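You operate a simulated robot arm through the tools that you are given. There is no shell and no other tool. Be economical: measure what you need, move in short steps, check, and stop when the job is done.

You are at the controls of a simulated robot arm. One attempt, no reset.

JOB
Put the middle conveyor's chain dial on Set and run the cans to the gate.
Fine: belt switch Off before the yellow cover opens; shut the cover, hold the yellow button till the cans touch, then switch to Line.

Only the result counts: the job must be done as asked and must still hold three seconds after the hand-in. Knocking over, shifting, dropping, spilling or breaking anything else fails it. Lids that push on must go on centred and level and be pressed home; caps that screw on are set level and turned clockwise until they are tight.

ROBOT AND FRAMES
A 7-joint arm with a two-finger parallel gripper, hanging from a carriage that runs on a gantry, over the field with the corners [-1261, -1699], [19, -1742], [96, 556], [-1183, 599] (x, y) and turns from -308 to 379 degrees about z. Base frame: it is fixed where the carriage stands at the start and does not move with it; the origin is on the floor, on the carriage's upright axis, x ahead of it, y to its left, z up. Units: mm, degrees, N and s.
With the tool pointing down near the work surface it reaches from about 440 to 780 mm from the robot's upright axis, wherever it stands. Its first joint turns from -143.0 to 143.0 degrees. Places, roughly: belt switch of the middle conveyor [800, 200, 900]; chain dial of the middle conveyor [800, 500, 900]; pink can (5x5x14 cm) [900, 200, 1000]; slats of the middle conveyor [900, -100, 900]; yellow cover of the chain case [800, 500, 900]. Payload 1.57 kg.
The tool frame sits at the grasp point between the pads (the TCP): z along the fingers, y along the line on which they close. The tips reach 30 mm beyond it. The gripper opens to 110 mm. The fingers are 24 mm wide and 12 mm thick; the gripper's body (48 by 112 mm) begins 78 mm behind the TCP.
Orientation is that of the tool frame in the base frame, as a unit quaternion [x, y, z, w]. With the fingers straight down and closing along the base's y, the tool's x points along the base's -x, its y along +y and its z along -z.

CONTROLS
- The arm moves only by the tool drive_tool. Its argument "moves" is one flat list of numbers, 7 for each row, row after row: the turn, a rotation vector about the tool's x, y, z in units of 45 degrees (1.0 is 45 degrees), then the shift along the tool's x, y, z in units of 250 mm (1.0 is 250 mm), then the gripper command, from -1 (shut) to 1 (fully open), values between in proportion. In form: [rx, ry, rz, tx, ty, tz, gripper, rx, ry, rz, tx, ty, tz, gripper, ...]. A call has 1 to 8 rows; each row is the pose to reach, as a shift and turn from the pose commanded when the call began, along the tool's axes at that moment. A call with a number of a shift or a turn outside -1 to 1 is refused whole. Rows are played at 5 a second. More than 50 mm and 8.6 degrees between two rows, or a gripper value outside its range, and nothing of the call is played. A pose out of reach is approached as far as the arm can. The call stops where the force on the tool passes 40 N (or 10 N more than at its start, if that is more) or the arm is blocked; 0.2 s more then pass. The fingers move at their own pace (about 45 mm/s each) and stop on an object; they squeeze with about 35 N. The grip force told is the motor's: it shows also when the fingers shut on nothing. Time passes only in rows, and 0.2 s behind the last, so rows that repeat a pose let the fingers close. It gives the time, the measured TCP pose, the force on the tool (base axes), the opening and the grip force at its end, in the units of the frame above (readings bear some noise), with the torque about the TCP (base axes, N m) and any sound that the robot's microphone picked up.
- Cameras (640 x 400 px; columns grow to the right, rows downward): "scene" is now at [284.1, 17.3, 1741.8]; the picture's right is [0.25, -0.97, 0.00], its down [-0.85, -0.22, -0.48] and it looks along [0.47, 0.12, -0.88] (base axes); focal length 289 px, centre (320, 200). "wrist" rides on the gripper at [70, 16, -141] in the tool frame; the picture's right is [-0.23, 0.97, 0.00], its down [-0.85, -0.20, -0.48] and it looks along [-0.47, -0.11, 0.88] (tool axes); focal length 222 px, centre (320, 200). There is no depth. A picture from a camera that has moved, and an enlarged one, comes with that camera's place and axes in the base frame and with its lens.
- snapshot(camera): a new picture of that camera. It takes no simulated time.
- slide_trunk(by): slides the trunk up (or, below 0, down) by that many mm; the arm and the scene camera ride with it, the base frame stays. It gives what a move gives, with no picture.
- drive_base(legs): drives the robot by 1 to 6 legs, each [ahead, left, turn to the left] in mm, mm and degrees, along the robot's own axes; the way and the turn of a leg run together, so that a leg with both is an arc; at most 1500 mm and 180 degrees a leg. The arm and the cameras ride along, it lands a little off, and it stops where it bumps. It keeps to its track: a leg is cut to what the track allows. It gives what a move gives.
- aim_head(pan, tilt): turns the head with the scene camera to pan (to the left, within 155 degrees either way) and tilt (down, from -29 to 69), counted from straight ahead of the robot. It gives what a move gives.
- zoom(camera, box): a new picture of the part [left, top, right, bottom] of that camera's present view, enlarged. It takes no simulated time.
- job_done(): hands the job in; it is judged then, once.

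Work in short steps. Places have to be worked out from the pictures, the camera data and where the tool is seen: move nearer, look again, correct. Check each grasp and each placing, and mend what went wrong. You have 120 turns and 82 pictures in all, those below and enlarged ones among them. Open the gripper and draw the arm clear of the work before you hand the job in, unless the task says otherwise; then end with one line.

The tools are called after ">>>" as name(argument=value, ...) on one line, values as JSON. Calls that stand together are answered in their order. drive_tool: Moves the arm, as the interface text tells. Its arguments: {"type":"object","properties":{"moves":{"type":"array"}},"required":["moves"]} The other tools are called the same way: slide_trunk (by) slides the trunk up or down; drive_base (legs) drives the base; aim_head (pan, tilt) turns the head that bears the scene camera; snapshot (camera) takes a picture; zoom (camera, box) takes an enlarged picture of a part of a camera's view; job_done () hands the job in.

At the start:

```text
clock: 0.0
position: [778.4, 120.6, 1073.0]
ee_rot: [0.0, 1.0, 0.0, 0.0]
wrist_force: [0.2, 0.7, 0.2]
torque: [-0.01, -0.02, -0.02]
gripper_width: 109.7
gripper_force: 0.0
trunk travel left (down, up): [-425.0, 170.0]
robot x, y, heading: [-2.9, -3.2, 0.0]
head pan, tilt: [14.5, 61.2]
```

scene: 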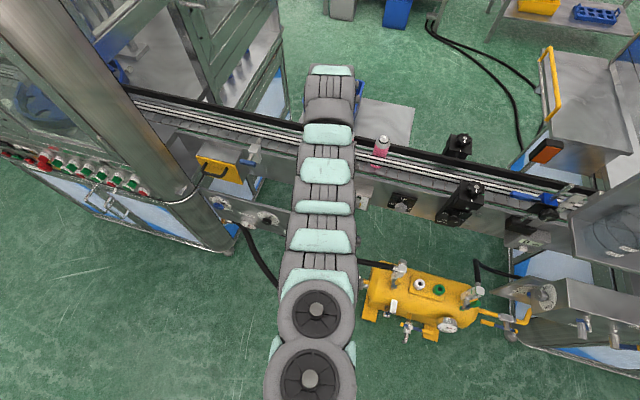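
wrist: 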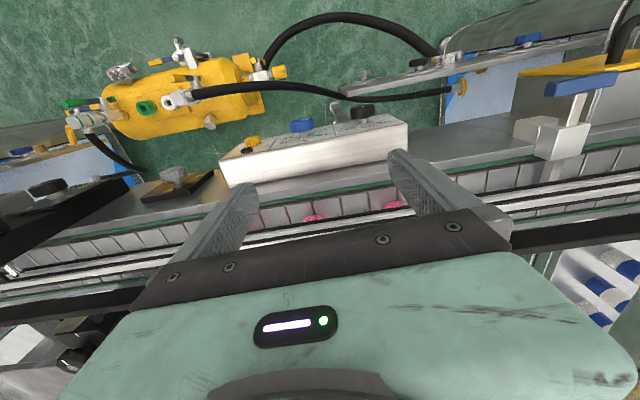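

The arm hides the middle of the conveyor, so I zoom on both sides of it and on the panel as the wrist camera sees it.

>>> zoom(camera="scene", box=[120, 80, 320, 240])

>>> zoom(camera="scene", box=[340, 110, 600, 270])

>>> zoom(camera="wrist", box=[180, 60, 500, 260])

```text
2.50 times, centred on (220, 160) of scene
camera zoom: at [284.1, 17.3, 1741.8], right [0.25, -0.97, 0.0], down [-0.85, -0.22, -0.48], along [0.47, 0.12, -0.88], focal length 722 px, centre (570, 300)
```

zoom: 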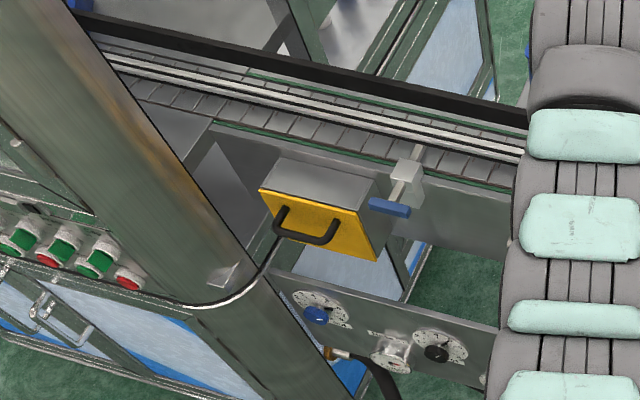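

```text
2.46 times, centred on (470, 190) of scene
camera zoom: at [284.1, 17.3, 1741.8], right [0.25, -0.97, 0.0], down [-0.85, -0.22, -0.48], along [0.47, 0.12, -0.88], focal length 711 px, centre (-49, 225)
```

zoom: 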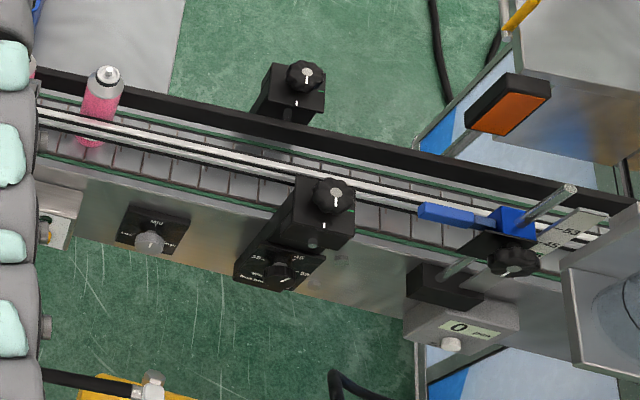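

```text
2.00 times, centred on (340, 160) of wrist
camera zoom: at [707.9, 137.3, 1213.4], right [0.23, 0.97, 0.0], down [0.85, -0.2, 0.48], along [0.47, -0.11, -0.88], focal length 444 px, centre (280, 280)
```

zoom: 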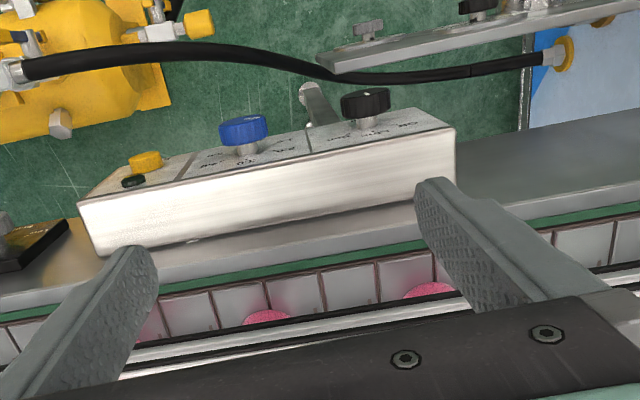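

The switch panel with a yellow button, a blue knob and a black knob is under the arm, so I lift and back off for a clear view.

>>> slide_trunk(by=150)

>>> drive_base(legs=[[-400, 0, 0], [0, -350, 0]])

>>> aim_head(pan=35, tilt=45)

>>> snapshot(camera="scene")

```text
clock: 1.8
position: [778.1, 119.8, 1222.0]
ee_rot: [0.0, 1.0, -0.001, 0.0]
wrist_force: [-1.3, -0.3, 0.0]
torque: [0.01, 0.04, -0.02]
gripper_width: 110.0
gripper_force: 0.1
trunk travel left (down, up): [-575.0, 20.0]
robot x, y, heading: [-1.0, 1.0, 0.0]
head pan, tilt: [14.5, 61.2]
```

```text
clock: 6.2
position: [372.0, -243.1, 1222.9]
ee_rot: [0.003, 1.0, 0.0, 0.0]
wrist_force: [0.0, 0.1, -0.9]
torque: [-0.02, -0.02, 0.01]
gripper_width: 110.2
gripper_force: 0.0
trunk travel left (down, up): [-575.0, 20.0]
robot x, y, heading: [-405.4, -358.1, -0.3]
head pan, tilt: [14.5, 61.2]
```

```text
clock: 7.0
position: [371.9, -243.5, 1222.3]
ee_rot: [0.003, 1.0, 0.001, 0.0]
wrist_force: [0.6, -0.3, 1.0]
torque: [0.0, -0.01, -0.03]
gripper_width: 110.0
gripper_force: 0.0
trunk travel left (down, up): [-575.0, 20.0]
robot x, y, heading: [-409.7, -357.1, -0.6]
head pan, tilt: [35.0, 45.0]
```

```text
76 pictures are left
camera scene: at [-119.7, -311.4, 1912.6], right [0.57, -0.82, 0.0], down [-0.58, -0.4, -0.71], along [0.58, 0.4, -0.71], focal length 289 px, centre (320, 200)
```

scene: 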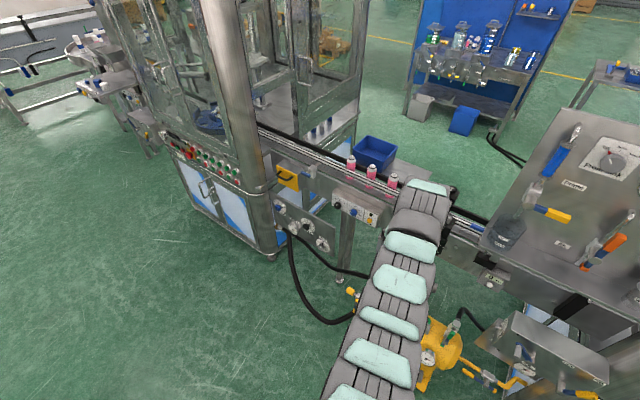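

Now the panel and the cover are in view, so I zoom in on them.

>>> zoom(camera="scene", box=[260, 130, 420, 260])

>>> zoom(camera="scene", box=[320, 175, 390, 235])

>>> zoom(camera="scene", box=[260, 150, 340, 260])

```text
3.08 times, centred on (340, 195) of scene
camera zoom: at [-119.7, -311.4, 1912.6], right [0.57, -0.82, 0.0], down [-0.58, -0.4, -0.71], along [0.58, 0.4, -0.71], focal length 888 px, centre (258, 215)
```

zoom: 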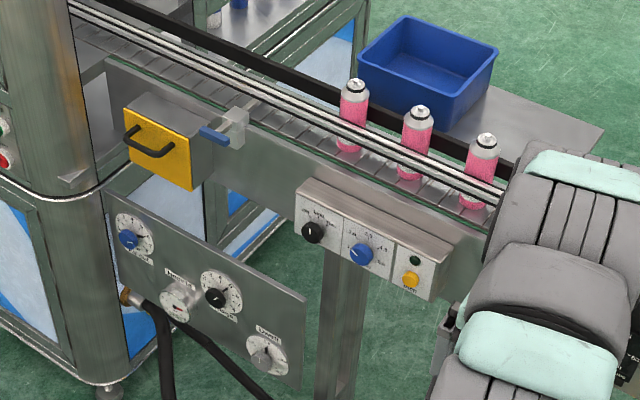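

```text
6.67 times, centred on (355, 205) of scene
camera zoom: at [-119.7, -311.4, 1912.6], right [0.57, -0.82, 0.0], down [-0.58, -0.4, -0.71], along [0.58, 0.4, -0.71], focal length 1925 px, centre (87, 167)
```

zoom: 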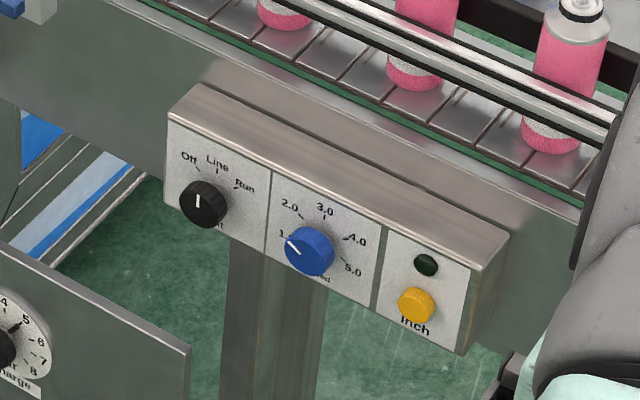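

```text
3.64 times, centred on (300, 205) of scene
camera zoom: at [-119.7, -311.4, 1912.6], right [0.57, -0.82, 0.0], down [-0.58, -0.4, -0.71], along [0.58, 0.4, -0.71], focal length 1050 px, centre (393, 182)
```

zoom: 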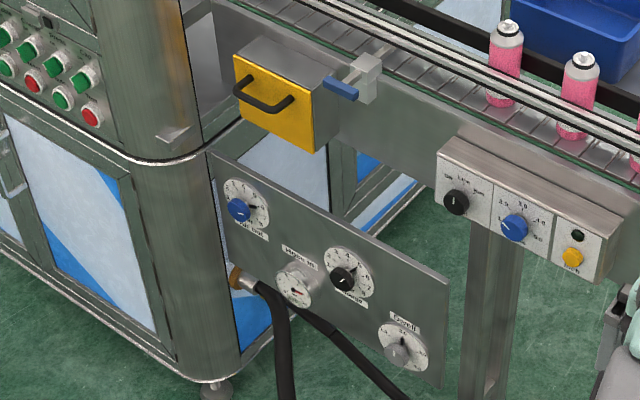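

Estimated positions: switch at about (766, 190, 856), Inch button about (775, 11, 842), cover handle about (747, 517, 899). The switch pointer looks to be on Line. I now tilt the tool forward so that it can face these controls.

>>> drive_tool(moves=[0, -0.17, 0, 0, 0, 0, 0, 0, -0.34, 0, 0, 0, 0, 0, 0, -0.51, 0, 0, 0, 0, 0, 0, -0.68, 0, 0, 0, 0, 0, 0, -0.85, 0, 0, 0, 0, 0, 0, -1, 0, 0, 0, 0, 0])

>>> drive_tool(moves=[0, -0.17, 0, 0, 0, 0, 0, 0, -0.34, 0, 0, 0, 0, 0, 0, -0.51, 0, 0, 0, 0, 0, 0, -0.68, 0, 0, 0, 0, 0, 0, -0.85, 0, 0, 0, 0, 0, 0, -1, 0, 0, 0, 0, 0])

>>> snapshot(camera="wrist")

```text
clock: 8.4
position: [373.8, -243.3, 1223.3]
ee_rot: [0.003, 0.923, -0.002, 0.384]
wrist_force: [0.5, 0.1, -0.2]
torque: [0.0, 0.02, 0.01]
gripper_width: 54.9
gripper_force: 0.1
trunk travel left (down, up): [-575.0, 20.0]
robot x, y, heading: [-408.5, -357.5, -0.5]
head pan, tilt: [35.0, 45.0]
```

```text
clock: 9.8
position: [372.0, -240.8, 1223.2]
ee_rot: [0.002, 0.706, -0.001, 0.708]
wrist_force: [0.1, -0.3, 1.1]
torque: [0.0, 0.01, 0.02]
gripper_width: 55.1
gripper_force: 0.1
trunk travel left (down, up): [-575.0, 20.0]
robot x, y, heading: [-406.5, -360.0, -0.1]
head pan, tilt: [35.0, 45.0]
```

```text
72 pictures are left
camera wrist: at [229.6, -223.5, 1152.6], right [0.0, 0.97, 0.23], down [-0.48, -0.2, 0.85], along [0.88, -0.11, 0.47], focal length 222 px, centre (320, 200)
```

wrist: 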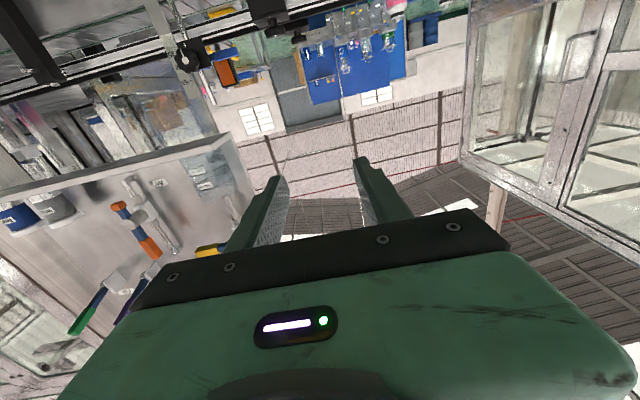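

The tool now points forward. I lower the trunk and move the arm to the left of the carriage, so the scene camera can watch from the right.

>>> drive_tool(moves=[0, 0, 0, 0, 0.153, -0.113, 0, 0, 0, 0, 0, 0.306, -0.226, 0, 0, 0, 0, 0, 0.459, -0.339, 0, 0, 0, 0, 0, 0.612, -0.452, 0, 0, 0, 0, 0, 0.765, -0.565, 0, 0, 0, 0, 0, 0.918, -0.678, 0])

>>> slide_trunk(by=-360)

>>> aim_head(pan=35, tilt=40)

>>> snapshot(camera="scene")

```text
clock: 11.2
position: [202.9, -12.9, 1226.8]
ee_rot: [0.003, 0.707, -0.002, 0.707]
wrist_force: [-0.5, -0.2, 0.0]
torque: [0.01, 0.03, 0.02]
gripper_width: 55.0
gripper_force: 0.0
trunk travel left (down, up): [-575.0, 20.0]
robot x, y, heading: [-403.8, -356.0, -0.5]
head pan, tilt: [35.0, 45.0]
```

```text
clock: 14.7
position: [202.9, -11.2, 865.8]
ee_rot: [0.003, 0.707, -0.004, 0.708]
wrist_force: [-0.2, 0.7, -0.1]
torque: [-0.02, 0.0, 0.01]
gripper_width: 55.1
gripper_force: 0.1
trunk travel left (down, up): [-215.0, 380.0]
robot x, y, heading: [-405.9, -355.6, -0.5]
head pan, tilt: [35.0, 45.0]
```

```text
clock: 15.4
position: [201.7, -11.1, 864.7]
ee_rot: [0.002, 0.707, -0.002, 0.707]
wrist_force: [0.1, 0.7, 0.5]
torque: [0.01, 0.0, 0.03]
gripper_width: 54.9
gripper_force: 0.1
trunk travel left (down, up): [-215.0, 380.0]
robot x, y, heading: [-406.3, -358.1, -1.0]
head pan, tilt: [35.0, 40.0]
```

```text
71 pictures are left
camera scene: at [-116.6, -309.3, 1559.9], right [0.57, -0.82, 0.0], down [-0.53, -0.36, -0.77], along [0.63, 0.43, -0.64], focal length 289 px, centre (320, 200)
```

scene: 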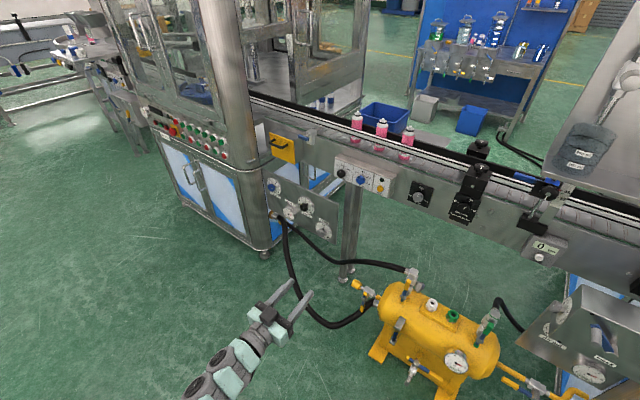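

The view of the line is clear now, so I zoom on the panel and on the cover to refine the positions.

>>> zoom(camera="scene", box=[325, 145, 405, 205])

>>> zoom(camera="scene", box=[250, 115, 340, 245])

>>> zoom(camera="scene", box=[390, 125, 640, 265])

```text
6.67 times, centred on (365, 175) of scene
camera zoom: at [-116.6, -309.3, 1559.9], right [0.57, -0.82, 0.0], down [-0.53, -0.36, -0.77], along [0.63, 0.43, -0.64], focal length 1925 px, centre (20, 367)
```

zoom: 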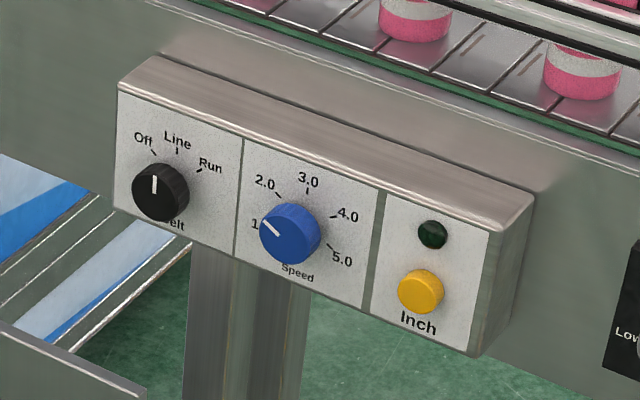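

```text
3.08 times, centred on (295, 180) of scene
camera zoom: at [-116.6, -309.3, 1559.9], right [0.57, -0.82, 0.0], down [-0.53, -0.36, -0.77], along [0.63, 0.43, -0.64], focal length 888 px, centre (397, 262)
```

zoom: 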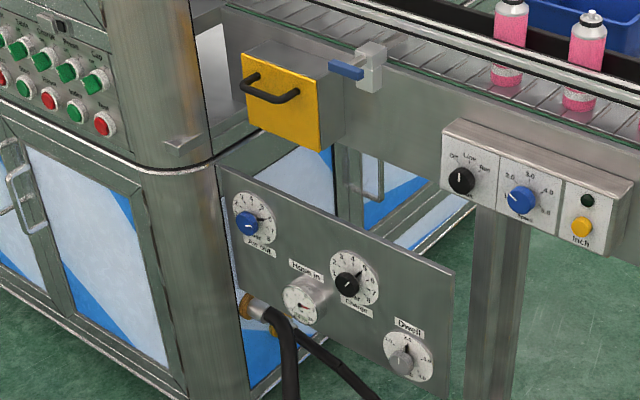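

```text
2.56 times, centred on (515, 195) of scene
camera zoom: at [-116.6, -309.3, 1559.9], right [0.57, -0.82, 0.0], down [-0.53, -0.36, -0.77], along [0.63, 0.43, -0.64], focal length 739 px, centre (-179, 213)
```

zoom: 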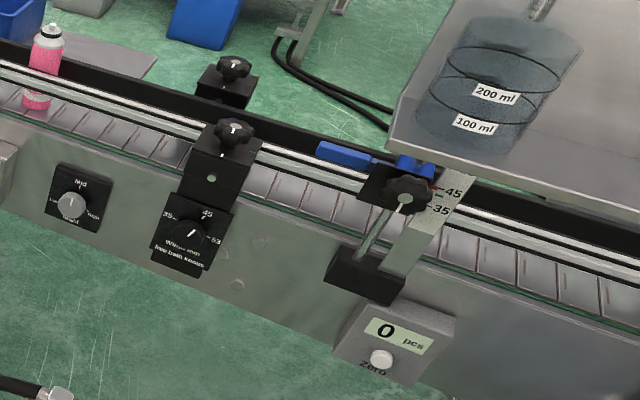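

The pointer of the belt switch seems to be straight up, which is Line. I drive closer so the tool faces the switch and look through the wrist camera.

>>> drive_base(legs=[[0, 200, 0.5], [400, 0, 0]])

>>> snapshot(camera="wrist")

>>> snapshot(camera="scene")

```text
clock: 19.1
position: [598.1, 190.6, 865.9]
ee_rot: [0.003, 0.708, -0.002, 0.707]
wrist_force: [-0.4, 0.2, 0.6]
torque: [0.0, -0.04, -0.02]
gripper_width: 55.3
gripper_force: 0.1
trunk travel left (down, up): [-215.0, 380.0]
robot x, y, heading: [-11.2, -155.9, -0.5]
head pan, tilt: [35.0, 40.0]
```

```text
67 pictures are left
camera wrist: at [456.0, 209.1, 796.5], right [0.01, 0.97, 0.23], down [-0.48, -0.2, 0.85], along [0.88, -0.12, 0.47], focal length 222 px, centre (320, 200)
```

wrist: 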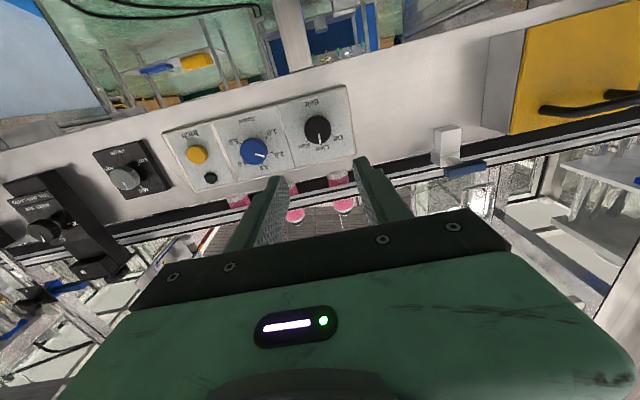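

```text
66 pictures are left
camera scene: at [278.5, -107.5, 1560.0], right [0.57, -0.82, 0.0], down [-0.53, -0.36, -0.77], along [0.63, 0.43, -0.64], focal length 289 px, centre (320, 200)
```

scene: 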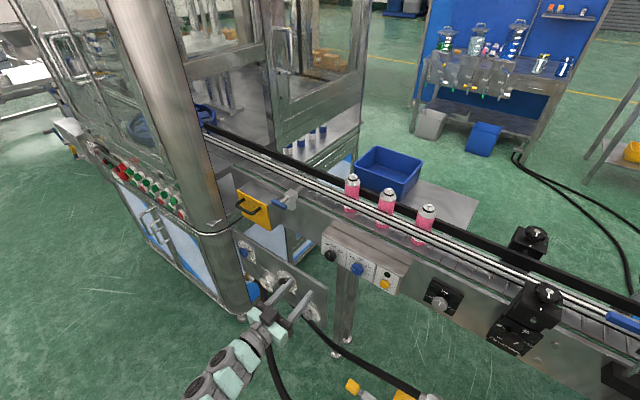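

Both cameras see the panel, so I zoom in for the exact switch position and for the cover's construction.

>>> zoom(camera="wrist", box=[150, 75, 370, 215])

>>> zoom(camera="scene", box=[225, 170, 415, 300])

```text
2.86 times, centred on (260, 145) of wrist
camera zoom: at [456.0, 209.1, 796.5], right [0.01, 0.97, 0.23], down [-0.48, -0.2, 0.85], along [0.88, -0.12, 0.47], focal length 635 px, centre (491, 357)
```

zoom: 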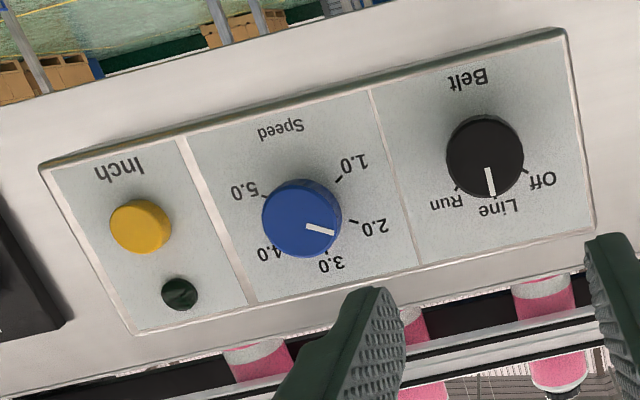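

```text
3.08 times, centred on (320, 235) of scene
camera zoom: at [278.5, -107.5, 1560.0], right [0.57, -0.82, 0.0], down [-0.53, -0.36, -0.77], along [0.63, 0.43, -0.64], focal length 888 px, centre (320, 92)
```

zoom: 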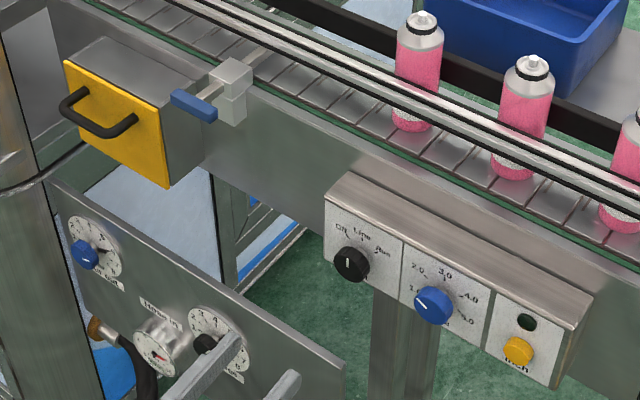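

The switch is on Line with its face centred at about (766, 189, 857). I move the open fingers to just short of the knob.

>>> drive_tool(moves=[0, 0, 0, 0.0356, -0.005, 0.16, 0, 0, 0, 0, 0.0356, -0.005, 0.33, 0, 0, 0, 0, 0.0356, -0.005, 0.48, 0])

>>> snapshot(camera="wrist")

>>> zoom(camera="scene", box=[260, 190, 420, 310])

```text
clock: 19.9
position: [721.0, 188.2, 854.6]
ee_rot: [0.002, 0.707, -0.004, 0.707]
wrist_force: [1.6, 0.7, -0.1]
torque: [0.04, 0.03, 0.04]
gripper_width: 55.0
gripper_force: 0.0
trunk travel left (down, up): [-215.0, 380.0]
robot x, y, heading: [-14.5, -152.9, -0.3]
head pan, tilt: [35.0, 40.0]
```

```text
63 pictures are left
camera wrist: at [577.5, 205.7, 785.9], right [0.01, 0.97, 0.22], down [-0.48, -0.19, 0.86], along [0.88, -0.11, 0.47], focal length 222 px, centre (320, 200)
```

wrist: 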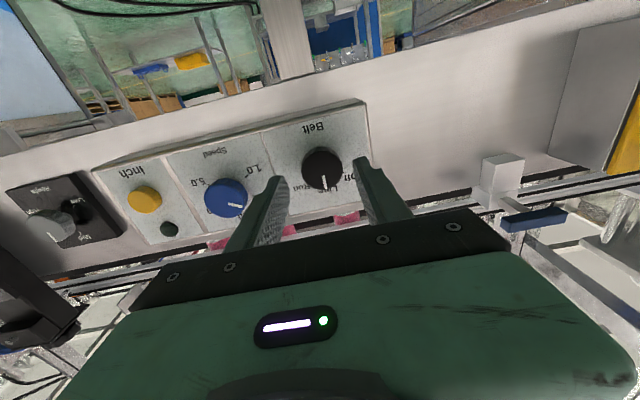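

```text
3.33 times, centred on (340, 250) of scene
camera zoom: at [279.0, -107.6, 1560.3], right [0.57, -0.82, 0.0], down [-0.53, -0.36, -0.77], along [0.63, 0.43, -0.64], focal length 962 px, centre (253, 33)
```

zoom: 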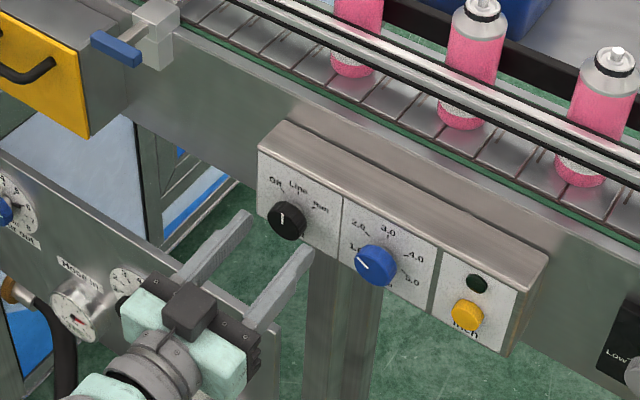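

The knob sits between the fingers. I advance 33 mm and close on it.

>>> drive_tool(moves=[0, 0, 0, 0, 0.008, 0.07, 0, 0, 0, 0, 0, 0.008, 0.132, 0, 0, 0, 0, 0, 0.008, 0.132, -0.8, 0, 0, 0, 0, 0.008, 0.132, -0.8, 0, 0, 0, 0, 0.008, 0.132, -0.8])

>>> zoom(camera="scene", box=[260, 190, 420, 310])

```text
clock: 21.1
position: [749.2, 189.6, 856.6]
ee_rot: [0.003, 0.708, -0.003, 0.706]
wrist_force: [1.3, -0.5, -2.7]
torque: [0.05, 0.48, -0.58]
gripper_width: 35.5
gripper_force: 29.2
trunk travel left (down, up): [-215.0, 380.0]
robot x, y, heading: [-13.5, -154.0, -0.5]
head pan, tilt: [35.0, 40.0]
```

```text
3.33 times, centred on (340, 250) of scene
camera zoom: at [278.4, -107.7, 1559.8], right [0.57, -0.82, 0.0], down [-0.53, -0.36, -0.77], along [0.63, 0.43, -0.64], focal length 962 px, centre (253, 33)
```

zoom: 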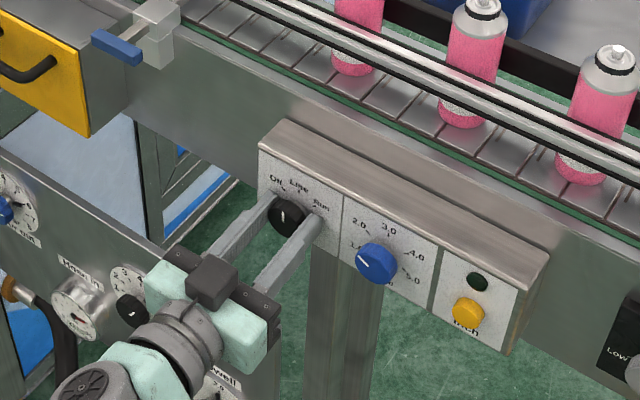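

The knob is gripped at 35.5 mm. I roll the tool about 45° counter-clockwise, towards Off.

>>> drive_tool(moves=[0, 0, -0.17, 0, 0, 0, -0.8, 0, 0, -0.34, 0, 0, 0, -0.8, 0, 0, -0.51, 0, 0, 0, -0.8, 0, 0, -0.68, 0, 0, 0, -0.8, 0, 0, -0.85, 0, 0, 0, -0.8, 0, 0, -1, 0, 0, 0, -0.8])

>>> zoom(camera="scene", box=[290, 215, 370, 275])

```text
clock: 22.5
position: [750.0, 190.6, 854.8]
ee_rot: [-0.27, 0.654, -0.273, 0.652]
wrist_force: [8.9, 2.0, -16.2]
torque: [-0.02, 0.09, -0.27]
gripper_width: 35.0
gripper_force: 42.4
trunk travel left (down, up): [-215.0, 380.0]
robot x, y, heading: [-12.7, -153.7, -0.6]
head pan, tilt: [35.0, 40.0]
```

```text
6.67 times, centred on (330, 245) of scene
camera zoom: at [278.4, -107.7, 1559.9], right [0.57, -0.82, 0.0], down [-0.53, -0.36, -0.77], along [0.63, 0.43, -0.64], focal length 1925 px, centre (253, -100)
```

zoom: 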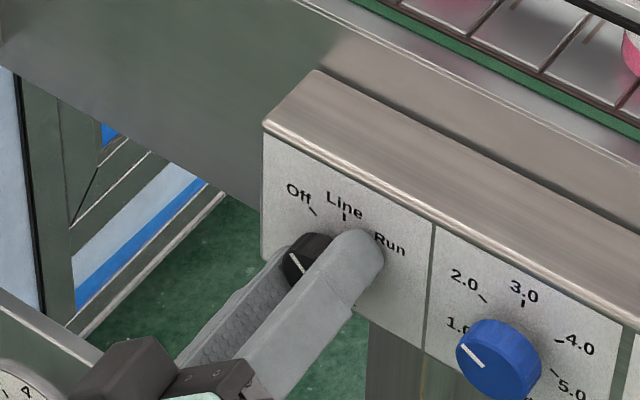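

The pointer now points up and to the left, at Off. I release and retreat to verify.

>>> drive_tool(moves=[0, 0, -1, 0, 0, 0, 0, 0, 0, -1, 0, 0, 0, 0, 0, 0, -1, 0, 0, -0.15, 0, 0, 0, -1, 0, 0, -0.3, 0])

>>> snapshot(camera="wrist")

>>> zoom(camera="scene", box=[290, 215, 370, 275])

```text
refused: row 1 steps farther than a row can; nothing moved
```

```text
59 pictures are left
camera wrist: at [607.7, 153.8, 795.3], right [0.0, 0.85, -0.53], down [-0.47, 0.47, 0.74], along [0.88, 0.25, 0.4], focal length 222 px, centre (320, 200)
```

wrist: 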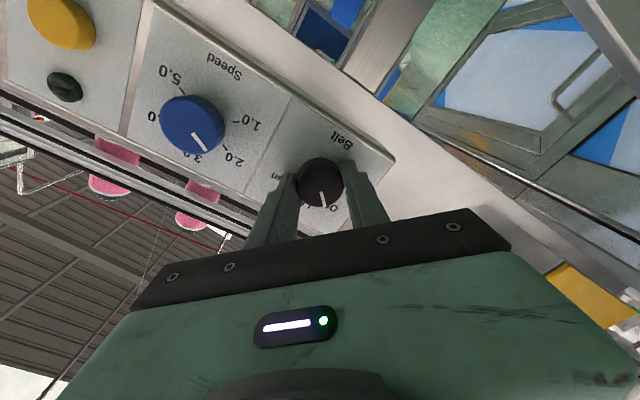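

```text
6.67 times, centred on (330, 245) of scene
camera zoom: at [278.4, -107.7, 1559.9], right [0.57, -0.82, 0.0], down [-0.53, -0.36, -0.77], along [0.63, 0.43, -0.64], focal length 1925 px, centre (253, -100)
```

zoom: 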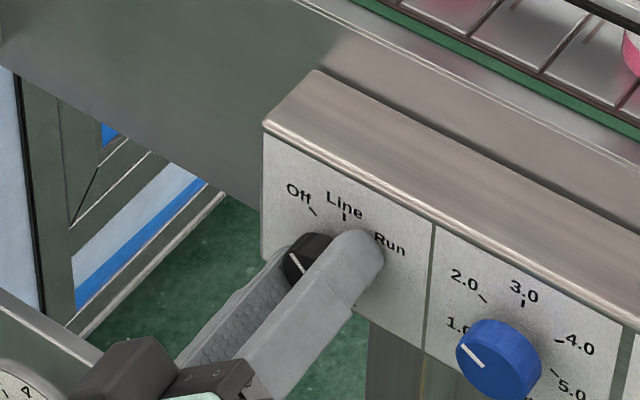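

The call is relative to the present pose, so no roll belongs in it. I release and back away straight.

>>> drive_tool(moves=[0, 0, 0, 0, 0, 0, 0, 0, 0, 0, 0, 0, 0, 0, 0, 0, 0, 0, 0, -0.19, 0, 0, 0, 0, 0, 0, -0.38, 0])

>>> zoom(camera="scene", box=[290, 215, 370, 275])

```text
clock: 23.5
position: [663.9, 189.5, 862.5]
ee_rot: [-0.266, 0.652, -0.275, 0.654]
wrist_force: [2.8, 0.2, 1.8]
torque: [0.03, 0.16, 0.0]
gripper_width: 55.3
gripper_force: 0.0
trunk travel left (down, up): [-215.0, 380.0]
robot x, y, heading: [-13.8, -155.8, -0.6]
head pan, tilt: [35.0, 40.0]
```

```text
6.67 times, centred on (330, 245) of scene
camera zoom: at [281.4, -107.3, 1561.5], right [0.57, -0.82, 0.0], down [-0.53, -0.36, -0.77], along [0.63, 0.43, -0.64], focal length 1925 px, centre (253, -100)
```

zoom: 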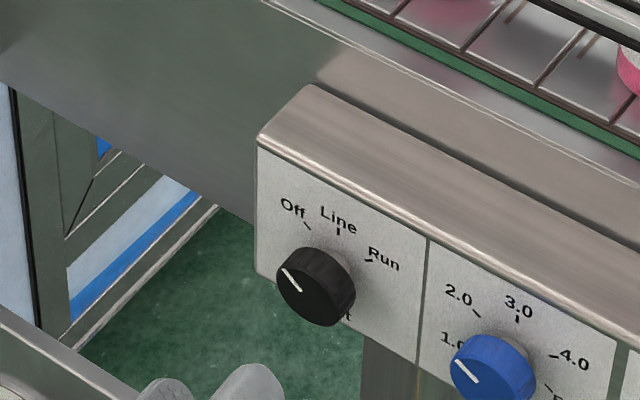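

The switch is on Off. I roll another 45° so the fingers close vertically, then move in front of the cover with the wrist camera on the right side.

>>> drive_tool(moves=[0, 0, -0.17, 0, 0, -0.15, 0, 0, 0, -0.34, 0, 0, -0.3, 0, 0, 0, -0.51, 0, 0, -0.3, 0, 0, 0, -0.68, 0, 0, -0.3, 0, 0, 0, -0.85, 0, 0, -0.3, 0, 0, 0, -1, 0, 0, -0.3, 0])

>>> drive_base(legs=[[0, 300, 0.5]])

>>> snapshot(camera="wrist")

>>> snapshot(camera="scene")

```text
clock: 24.9
position: [591.3, 211.4, 838.8]
ee_rot: [0.497, -0.501, 0.504, -0.498]
wrist_force: [-1.1, 0.4, 0.3]
torque: [-0.01, -0.01, 0.06]
gripper_width: 55.1
gripper_force: 0.0
out of reach, approached as far as the arm can: row 1, 2, 3, 4, 5, 6
trunk travel left (down, up): [-215.0, 380.0]
robot x, y, heading: [-9.6, -152.9, -0.5]
head pan, tilt: [35.0, 40.0]
```

```text
clock: 26.9
position: [591.9, 513.4, 838.1]
ee_rot: [0.498, -0.5, 0.502, -0.5]
wrist_force: [-0.3, 0.4, -0.9]
torque: [0.0, -0.01, -0.02]
gripper_width: 55.1
gripper_force: 0.1
trunk travel left (down, up): [-215.0, 380.0]
robot x, y, heading: [-6.8, 144.5, -0.3]
head pan, tilt: [35.0, 40.0]
```

```text
56 pictures are left
camera wrist: at [449.0, 447.3, 821.7], right [0.0, 0.23, -0.97], down [-0.47, 0.86, 0.2], along [0.88, 0.46, 0.11], focal length 222 px, centre (320, 200)
```

wrist: 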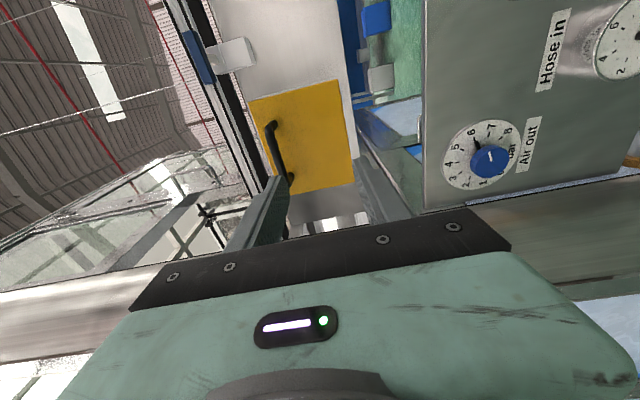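

```text
55 pictures are left
camera scene: at [280.0, 194.8, 1560.0], right [0.57, -0.82, 0.0], down [-0.53, -0.37, -0.77], along [0.63, 0.44, -0.64], focal length 289 px, centre (320, 200)
```

scene: 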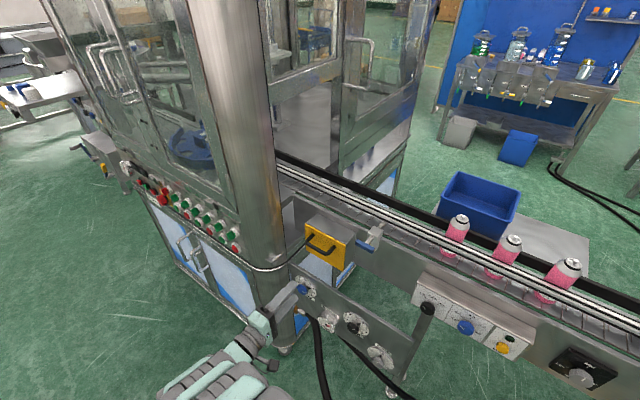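

The cover is in good view on both cameras. I zoom in to find its hinge side and locate the handle.

>>> zoom(camera="scene", box=[285, 195, 395, 285])

>>> zoom(camera="wrist", box=[200, 0, 420, 240])

```text
4.44 times, centred on (340, 240) of scene
camera zoom: at [280.0, 194.8, 1560.0], right [0.57, -0.82, 0.0], down [-0.53, -0.37, -0.77], along [0.63, 0.44, -0.64], focal length 1283 px, centre (231, 22)
```

zoom: 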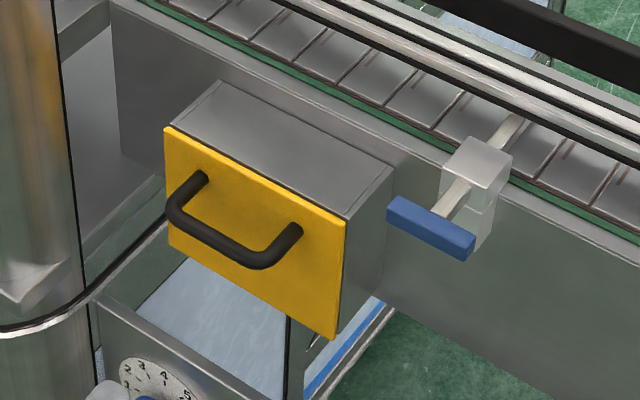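

```text
1.67 times, centred on (310, 120) of wrist
camera zoom: at [449.0, 447.3, 821.7], right [0.0, 0.23, -0.97], down [-0.47, 0.86, 0.2], along [0.88, 0.46, 0.11], focal length 370 px, centre (337, 333)
```

zoom: 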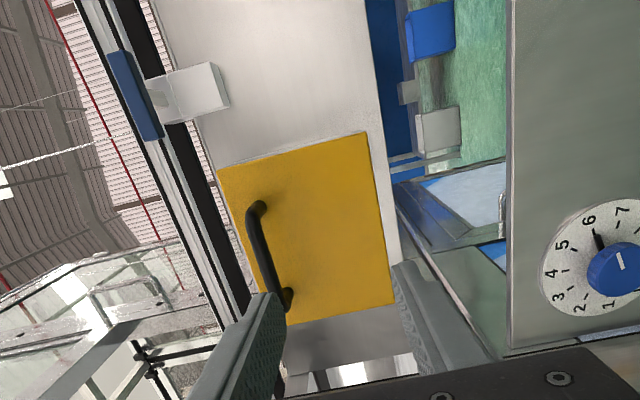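

The plate spans about y 452–600 and z 800–925 at x≈780. The handle bar is at x≈747, z≈893, centred on y≈528. I move forward a little to see how the commanded pose answers.

>>> drive_tool(moves=[0, 0, 0, 0, 0, 0.17, 0, 0, 0, 0, 0, 0, 0.34, 0])

```text
clock: 27.5
position: [677.7, 513.7, 839.6]
ee_rot: [0.497, -0.5, 0.503, -0.499]
wrist_force: [0.7, -0.8, 0.1]
torque: [-0.01, 0.01, -0.02]
gripper_width: 55.1
gripper_force: 0.2
trunk travel left (down, up): [-215.0, 380.0]
robot x, y, heading: [-11.3, 147.0, -0.2]
head pan, tilt: [35.0, 40.0]
```

It moves relative to the reached pose. I raise by 53 mm and shift 14 mm left to line up with the bar.

>>> drive_tool(moves=[0, 0, 0, -0.028, -0.107, 0, 0, 0, 0, 0, -0.057, -0.214, 0, 0])

>>> snapshot(camera="wrist")

>>> zoom(camera="scene", box=[285, 195, 395, 285])

```text
clock: 28.1
position: [675.0, 529.3, 891.2]
ee_rot: [0.498, -0.501, 0.503, -0.499]
wrist_force: [-0.1, -0.9, -0.8]
torque: [0.03, -0.01, 0.04]
gripper_width: 54.9
gripper_force: 0.0
trunk travel left (down, up): [-215.0, 380.0]
robot x, y, heading: [-11.5, 149.4, -0.4]
head pan, tilt: [35.0, 40.0]
```

```text
52 pictures are left
camera wrist: at [532.1, 462.5, 874.1], right [0.0, 0.23, -0.97], down [-0.47, 0.86, 0.2], along [0.88, 0.46, 0.11], focal length 222 px, centre (320, 200)
```

wrist: 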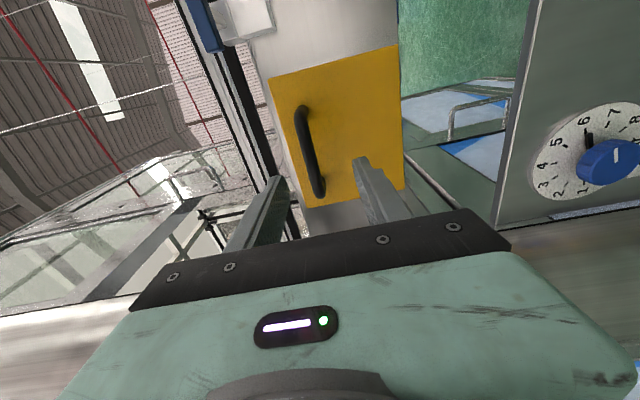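

```text
4.44 times, centred on (340, 240) of scene
camera zoom: at [280.0, 195.0, 1560.0], right [0.57, -0.82, 0.0], down [-0.53, -0.37, -0.77], along [0.63, 0.44, -0.64], focal length 1283 px, centre (231, 22)
```

zoom: 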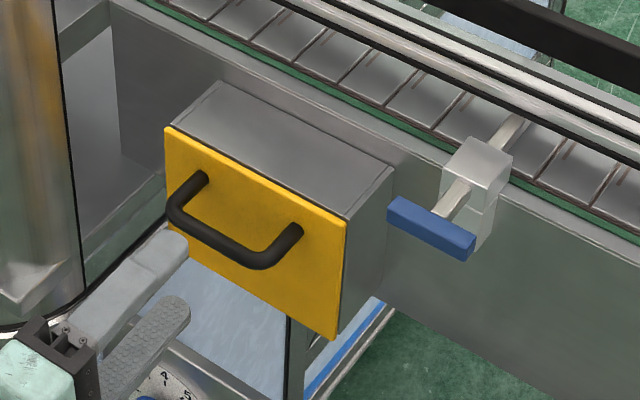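

The bar lies between the fingers' heights. I advance 70 mm with the fingers straddling the bar, then close.

>>> drive_tool(moves=[0, 0, 0, 0, -0.016, 0.14, 0, 0, 0, 0, 0, -0.016, 0.27, 0, 0, 0, 0, 0, -0.016, 0.27, -1, 0, 0, 0, 0, -0.016, 0.27, -1, 0, 0, 0, 0, -0.016, 0.27, -1])

>>> zoom(camera="scene", box=[285, 195, 395, 285])

```text
clock: 29.3
position: [743.2, 529.6, 898.5]
ee_rot: [0.495, -0.499, 0.505, -0.501]
wrist_force: [-10.9, -4.9, 26.0]
torque: [-0.1, 0.16, -0.08]
gripper_width: 12.0
gripper_force: 16.6
trunk travel left (down, up): [-215.0, 380.0]
robot x, y, heading: [-14.9, 148.7, -0.3]
head pan, tilt: [35.0, 40.0]
```

```text
4.44 times, centred on (340, 240) of scene
camera zoom: at [280.2, 194.9, 1560.7], right [0.57, -0.82, 0.0], down [-0.53, -0.37, -0.77], along [0.63, 0.44, -0.64], focal length 1283 px, centre (231, 22)
```

zoom: 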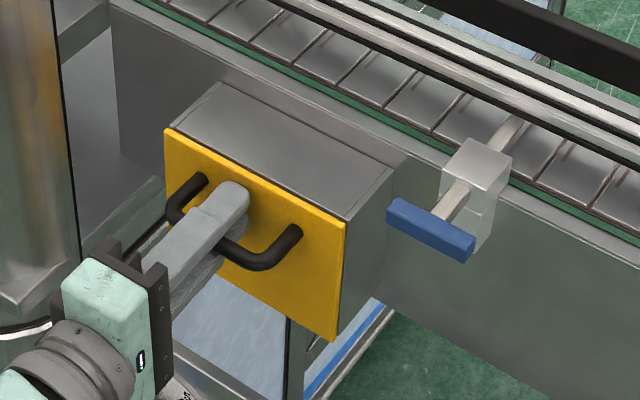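

The bar is gripped at 12 mm. I pull back gently by 12 mm to learn how the cover moves.

>>> drive_tool(moves=[0, 0, 0, 0, -0.012, -0.016, -1, 0, 0, 0, 0, -0.012, -0.032, -1, 0, 0, 0, 0, -0.012, -0.048, -1])

>>> zoom(camera="scene", box=[285, 195, 395, 285])

```text
clock: 30.1
position: [732.8, 530.0, 893.6]
ee_rot: [-0.503, 0.503, -0.498, 0.496]
wrist_force: [8.5, 5.5, -9.9]
torque: [0.34, -0.13, -0.04]
gripper_width: 11.4
gripper_force: 29.4
trunk travel left (down, up): [-215.0, 380.0]
robot x, y, heading: [-11.4, 144.8, -0.4]
head pan, tilt: [35.0, 40.0]
stopped in row 3: the force on the tool passed its limit at 44 N (the readings are from after the stop); the commanded pose is now the measured one
```

```text
4.44 times, centred on (340, 240) of scene
camera zoom: at [280.8, 195.4, 1560.1], right [0.57, -0.82, 0.0], down [-0.53, -0.37, -0.77], along [0.63, 0.44, -0.64], focal length 1283 px, centre (231, 22)
```

zoom: 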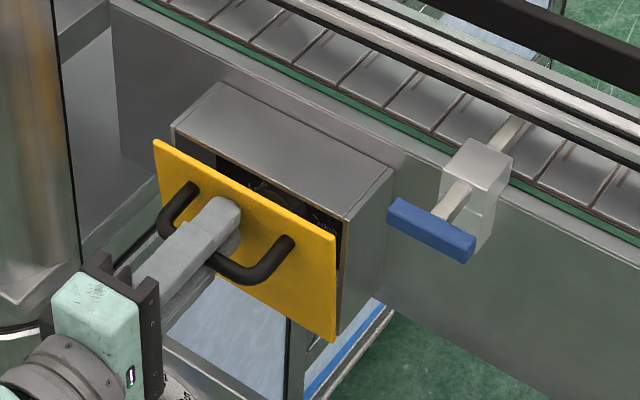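

The cover is hinged at its bottom edge, so I follow the arc about the hinge (about x 782, z 802) outwards and down.

>>> drive_tool(moves=[0, 0, 0, 0, 0.019, -0.032, -1, 0, 0, 0, 0, 0.042, -0.062, -1, 0, 0, 0, 0, 0.066, -0.087, -1, 0, 0, 0, 0, 0.092, -0.11, -1, 0, 0, 0, 0, 0.12, -0.131, -1, 0, 0, 0, 0, 0.149, -0.15, -1])

>>> zoom(camera="scene", box=[275, 195, 395, 295])

```text
clock: 31.5
position: [691.0, 529.5, 855.7]
ee_rot: [0.503, -0.503, 0.498, -0.496]
wrist_force: [-10.8, -0.5, 5.8]
torque: [0.64, 0.01, 0.35]
gripper_width: 11.8
gripper_force: 29.2
trunk travel left (down, up): [-215.0, 380.0]
robot x, y, heading: [-8.1, 149.2, -0.2]
head pan, tilt: [35.0, 40.0]
```

```text
4.00 times, centred on (335, 245) of scene
camera zoom: at [279.5, 195.2, 1559.5], right [0.57, -0.82, 0.0], down [-0.53, -0.37, -0.77], along [0.63, 0.44, -0.64], focal length 1155 px, centre (260, 20)
```

zoom: 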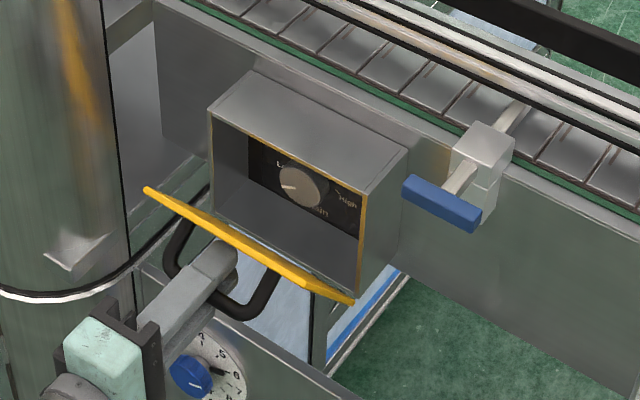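

The cover is well open and a dial with Low and High marks shows inside. I continue the arc downwards.

>>> drive_tool(moves=[0, 0, 0, 0, 0.03, -0.016, -1, 0, 0, 0, 0, 0.063, -0.028, -1, 0, 0, 0, 0, 0.096, -0.04, -1, 0, 0, 0, 0, 0.13, -0.046, -1, 0, 0, 0, 0, 0.165, -0.049, -1, 0, 0, 0, 0, 0.199, -0.051, -1])

>>> zoom(camera="scene", box=[275, 195, 395, 295])

```text
clock: 32.9
position: [678.4, 530.9, 806.1]
ee_rot: [0.503, -0.502, 0.498, -0.497]
wrist_force: [-9.0, 6.3, 0.3]
torque: [0.68, -0.06, 0.43]
gripper_width: 11.9
gripper_force: 29.3
trunk travel left (down, up): [-215.0, 380.0]
robot x, y, heading: [-9.9, 143.1, -0.6]
head pan, tilt: [35.0, 40.0]
```

```text
4.00 times, centred on (335, 245) of scene
camera zoom: at [279.4, 196.0, 1559.6], right [0.57, -0.82, 0.0], down [-0.53, -0.37, -0.77], along [0.63, 0.44, -0.64], focal length 1155 px, centre (260, 20)
```

zoom: 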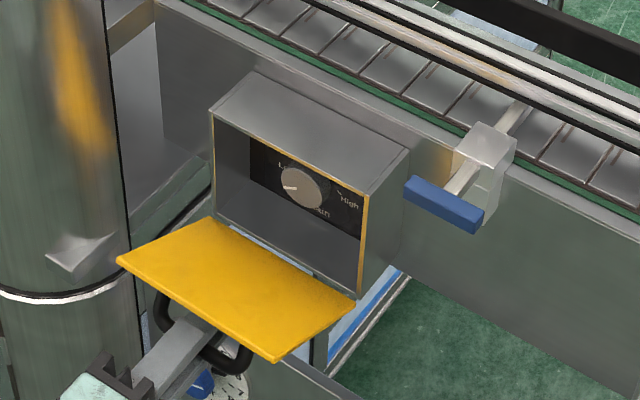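

The cover is at roughly 70°. I bring it some 15° further, then release it.

>>> drive_tool(moves=[0, 0, 0, 0, 0.034, 0.001, -1, 0, 0, 0, 0, 0.069, 0.006, -1, 0, 0, 0, 0, 0.103, 0.014, -1])

>>> zoom(camera="scene", box=[275, 195, 395, 295])

```text
clock: 33.7
position: [682.0, 529.7, 781.0]
ee_rot: [-0.501, 0.504, -0.499, 0.497]
wrist_force: [-7.8, 8.2, -1.4]
torque: [0.72, -0.12, 0.3]
gripper_width: 12.0
gripper_force: 29.9
trunk travel left (down, up): [-215.0, 380.0]
robot x, y, heading: [-12.0, 148.7, 0.1]
head pan, tilt: [35.0, 40.0]
```

```text
4.00 times, centred on (335, 245) of scene
camera zoom: at [279.4, 196.0, 1559.6], right [0.57, -0.82, 0.0], down [-0.53, -0.37, -0.77], along [0.63, 0.44, -0.64], focal length 1155 px, centre (260, 20)
```

zoom: 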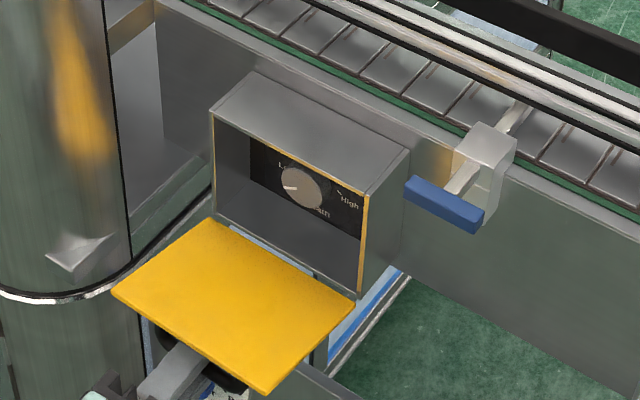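

The cover lies nearly level. I open the fingers slightly and draw straight back.

>>> drive_tool(moves=[0, 0, 0, 0, 0, 0, -0.66, 0, 0, 0, 0, 0, 0, -0.66, 0, 0, 0, 0, 0, -0.06, -0.66, 0, 0, 0, 0, 0, -0.12, -0.66, 0, 0, 0, 0, 0, -0.3, -0.66, 0, 0, 0, 0, 0, -0.48, -0.66])

>>> snapshot(camera="wrist")

>>> zoom(camera="scene", box=[275, 195, 395, 295])

```text
clock: 35.1
position: [564.1, 527.8, 782.6]
ee_rot: [-0.502, 0.502, -0.5, 0.496]
wrist_force: [-0.2, -0.5, -0.3]
torque: [0.0, 0.02, 0.01]
gripper_width: 18.4
gripper_force: 0.0
trunk travel left (down, up): [-215.0, 380.0]
robot x, y, heading: [-9.5, 146.1, -0.3]
head pan, tilt: [35.0, 40.0]
```

```text
45 pictures are left
camera wrist: at [421.1, 460.0, 767.4], right [-0.01, 0.23, -0.97], down [-0.47, 0.86, 0.2], along [0.88, 0.46, 0.1], focal length 222 px, centre (320, 200)
```

wrist: 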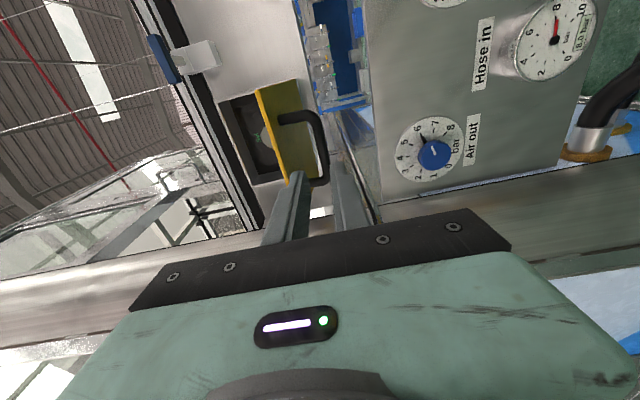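

```text
4.00 times, centred on (335, 245) of scene
camera zoom: at [280.1, 194.9, 1559.8], right [0.57, -0.82, 0.0], down [-0.53, -0.37, -0.77], along [0.63, 0.44, -0.64], focal length 1155 px, centre (260, 20)
```

zoom: 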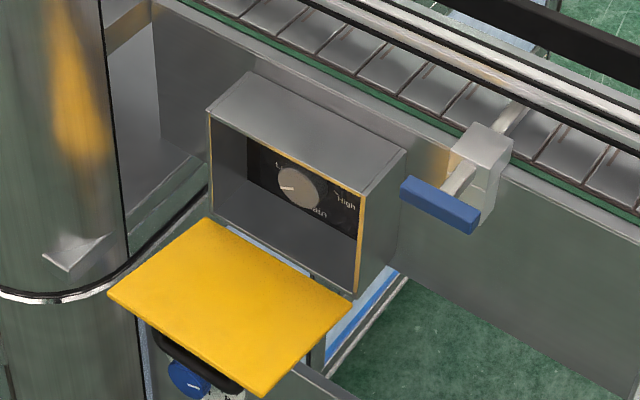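

The cover stays open. I raise the tool to the dial's height and look in.

>>> drive_tool(moves=[0, 0, 0, 0, -0.18, 0, 0, 0, 0, 0, 0, -0.36, 0, 0])

>>> snapshot(camera="wrist")

>>> zoom(camera="scene", box=[315, 220, 375, 265])

```text
clock: 35.7
position: [571.3, 547.0, 858.7]
ee_rot: [-0.501, 0.502, -0.501, 0.496]
wrist_force: [-0.1, -0.8, -0.8]
torque: [-0.02, 0.0, 0.05]
gripper_width: 55.2
gripper_force: 0.0
out of reach, approached as far as the arm can: row 2
trunk travel left (down, up): [-215.0, 380.0]
robot x, y, heading: [-9.0, 146.4, -0.0]
head pan, tilt: [35.0, 40.0]
```

```text
43 pictures are left
camera wrist: at [428.7, 478.0, 843.6], right [0.0, 0.22, -0.97], down [-0.47, 0.86, 0.2], along [0.88, 0.46, 0.1], focal length 222 px, centre (320, 200)
```

wrist: 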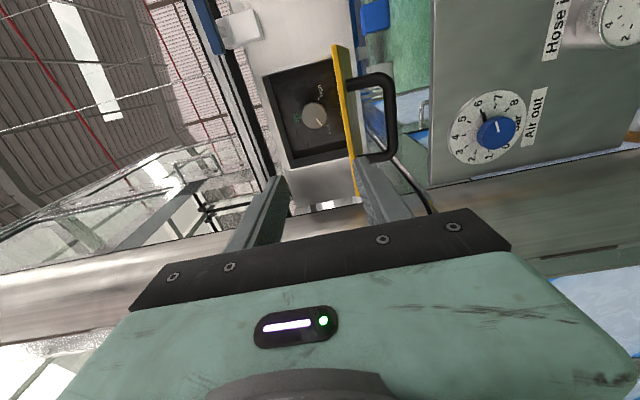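

```text
8.89 times, centred on (345, 242) of scene
camera zoom: at [280.8, 195.1, 1560.1], right [0.57, -0.82, 0.0], down [-0.53, -0.37, -0.77], along [0.63, 0.44, -0.64], focal length 2566 px, centre (98, -178)
```

zoom: 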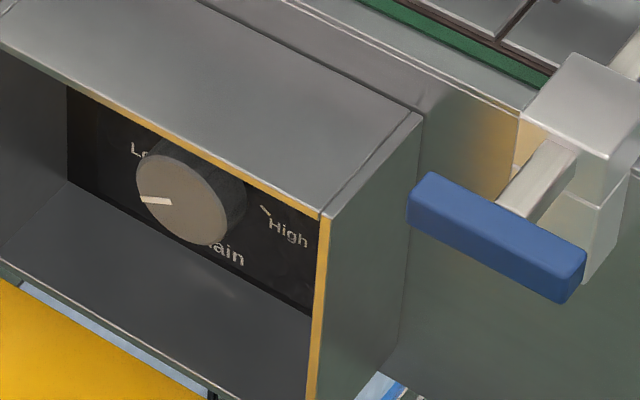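

>>> zoom(camera="wrist", box=[255, 50, 365, 180])

```text
3.08 times, centred on (310, 115) of wrist
camera zoom: at [428.7, 478.0, 843.6], right [0.0, 0.22, -0.97], down [-0.47, 0.86, 0.2], along [0.88, 0.46, 0.1], focal length 684 px, centre (351, 462)
```

zoom: 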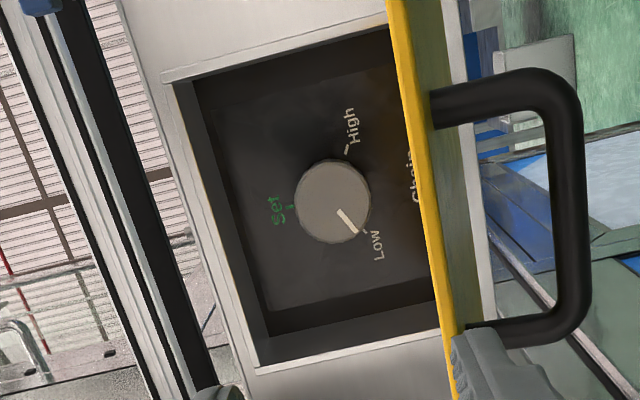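

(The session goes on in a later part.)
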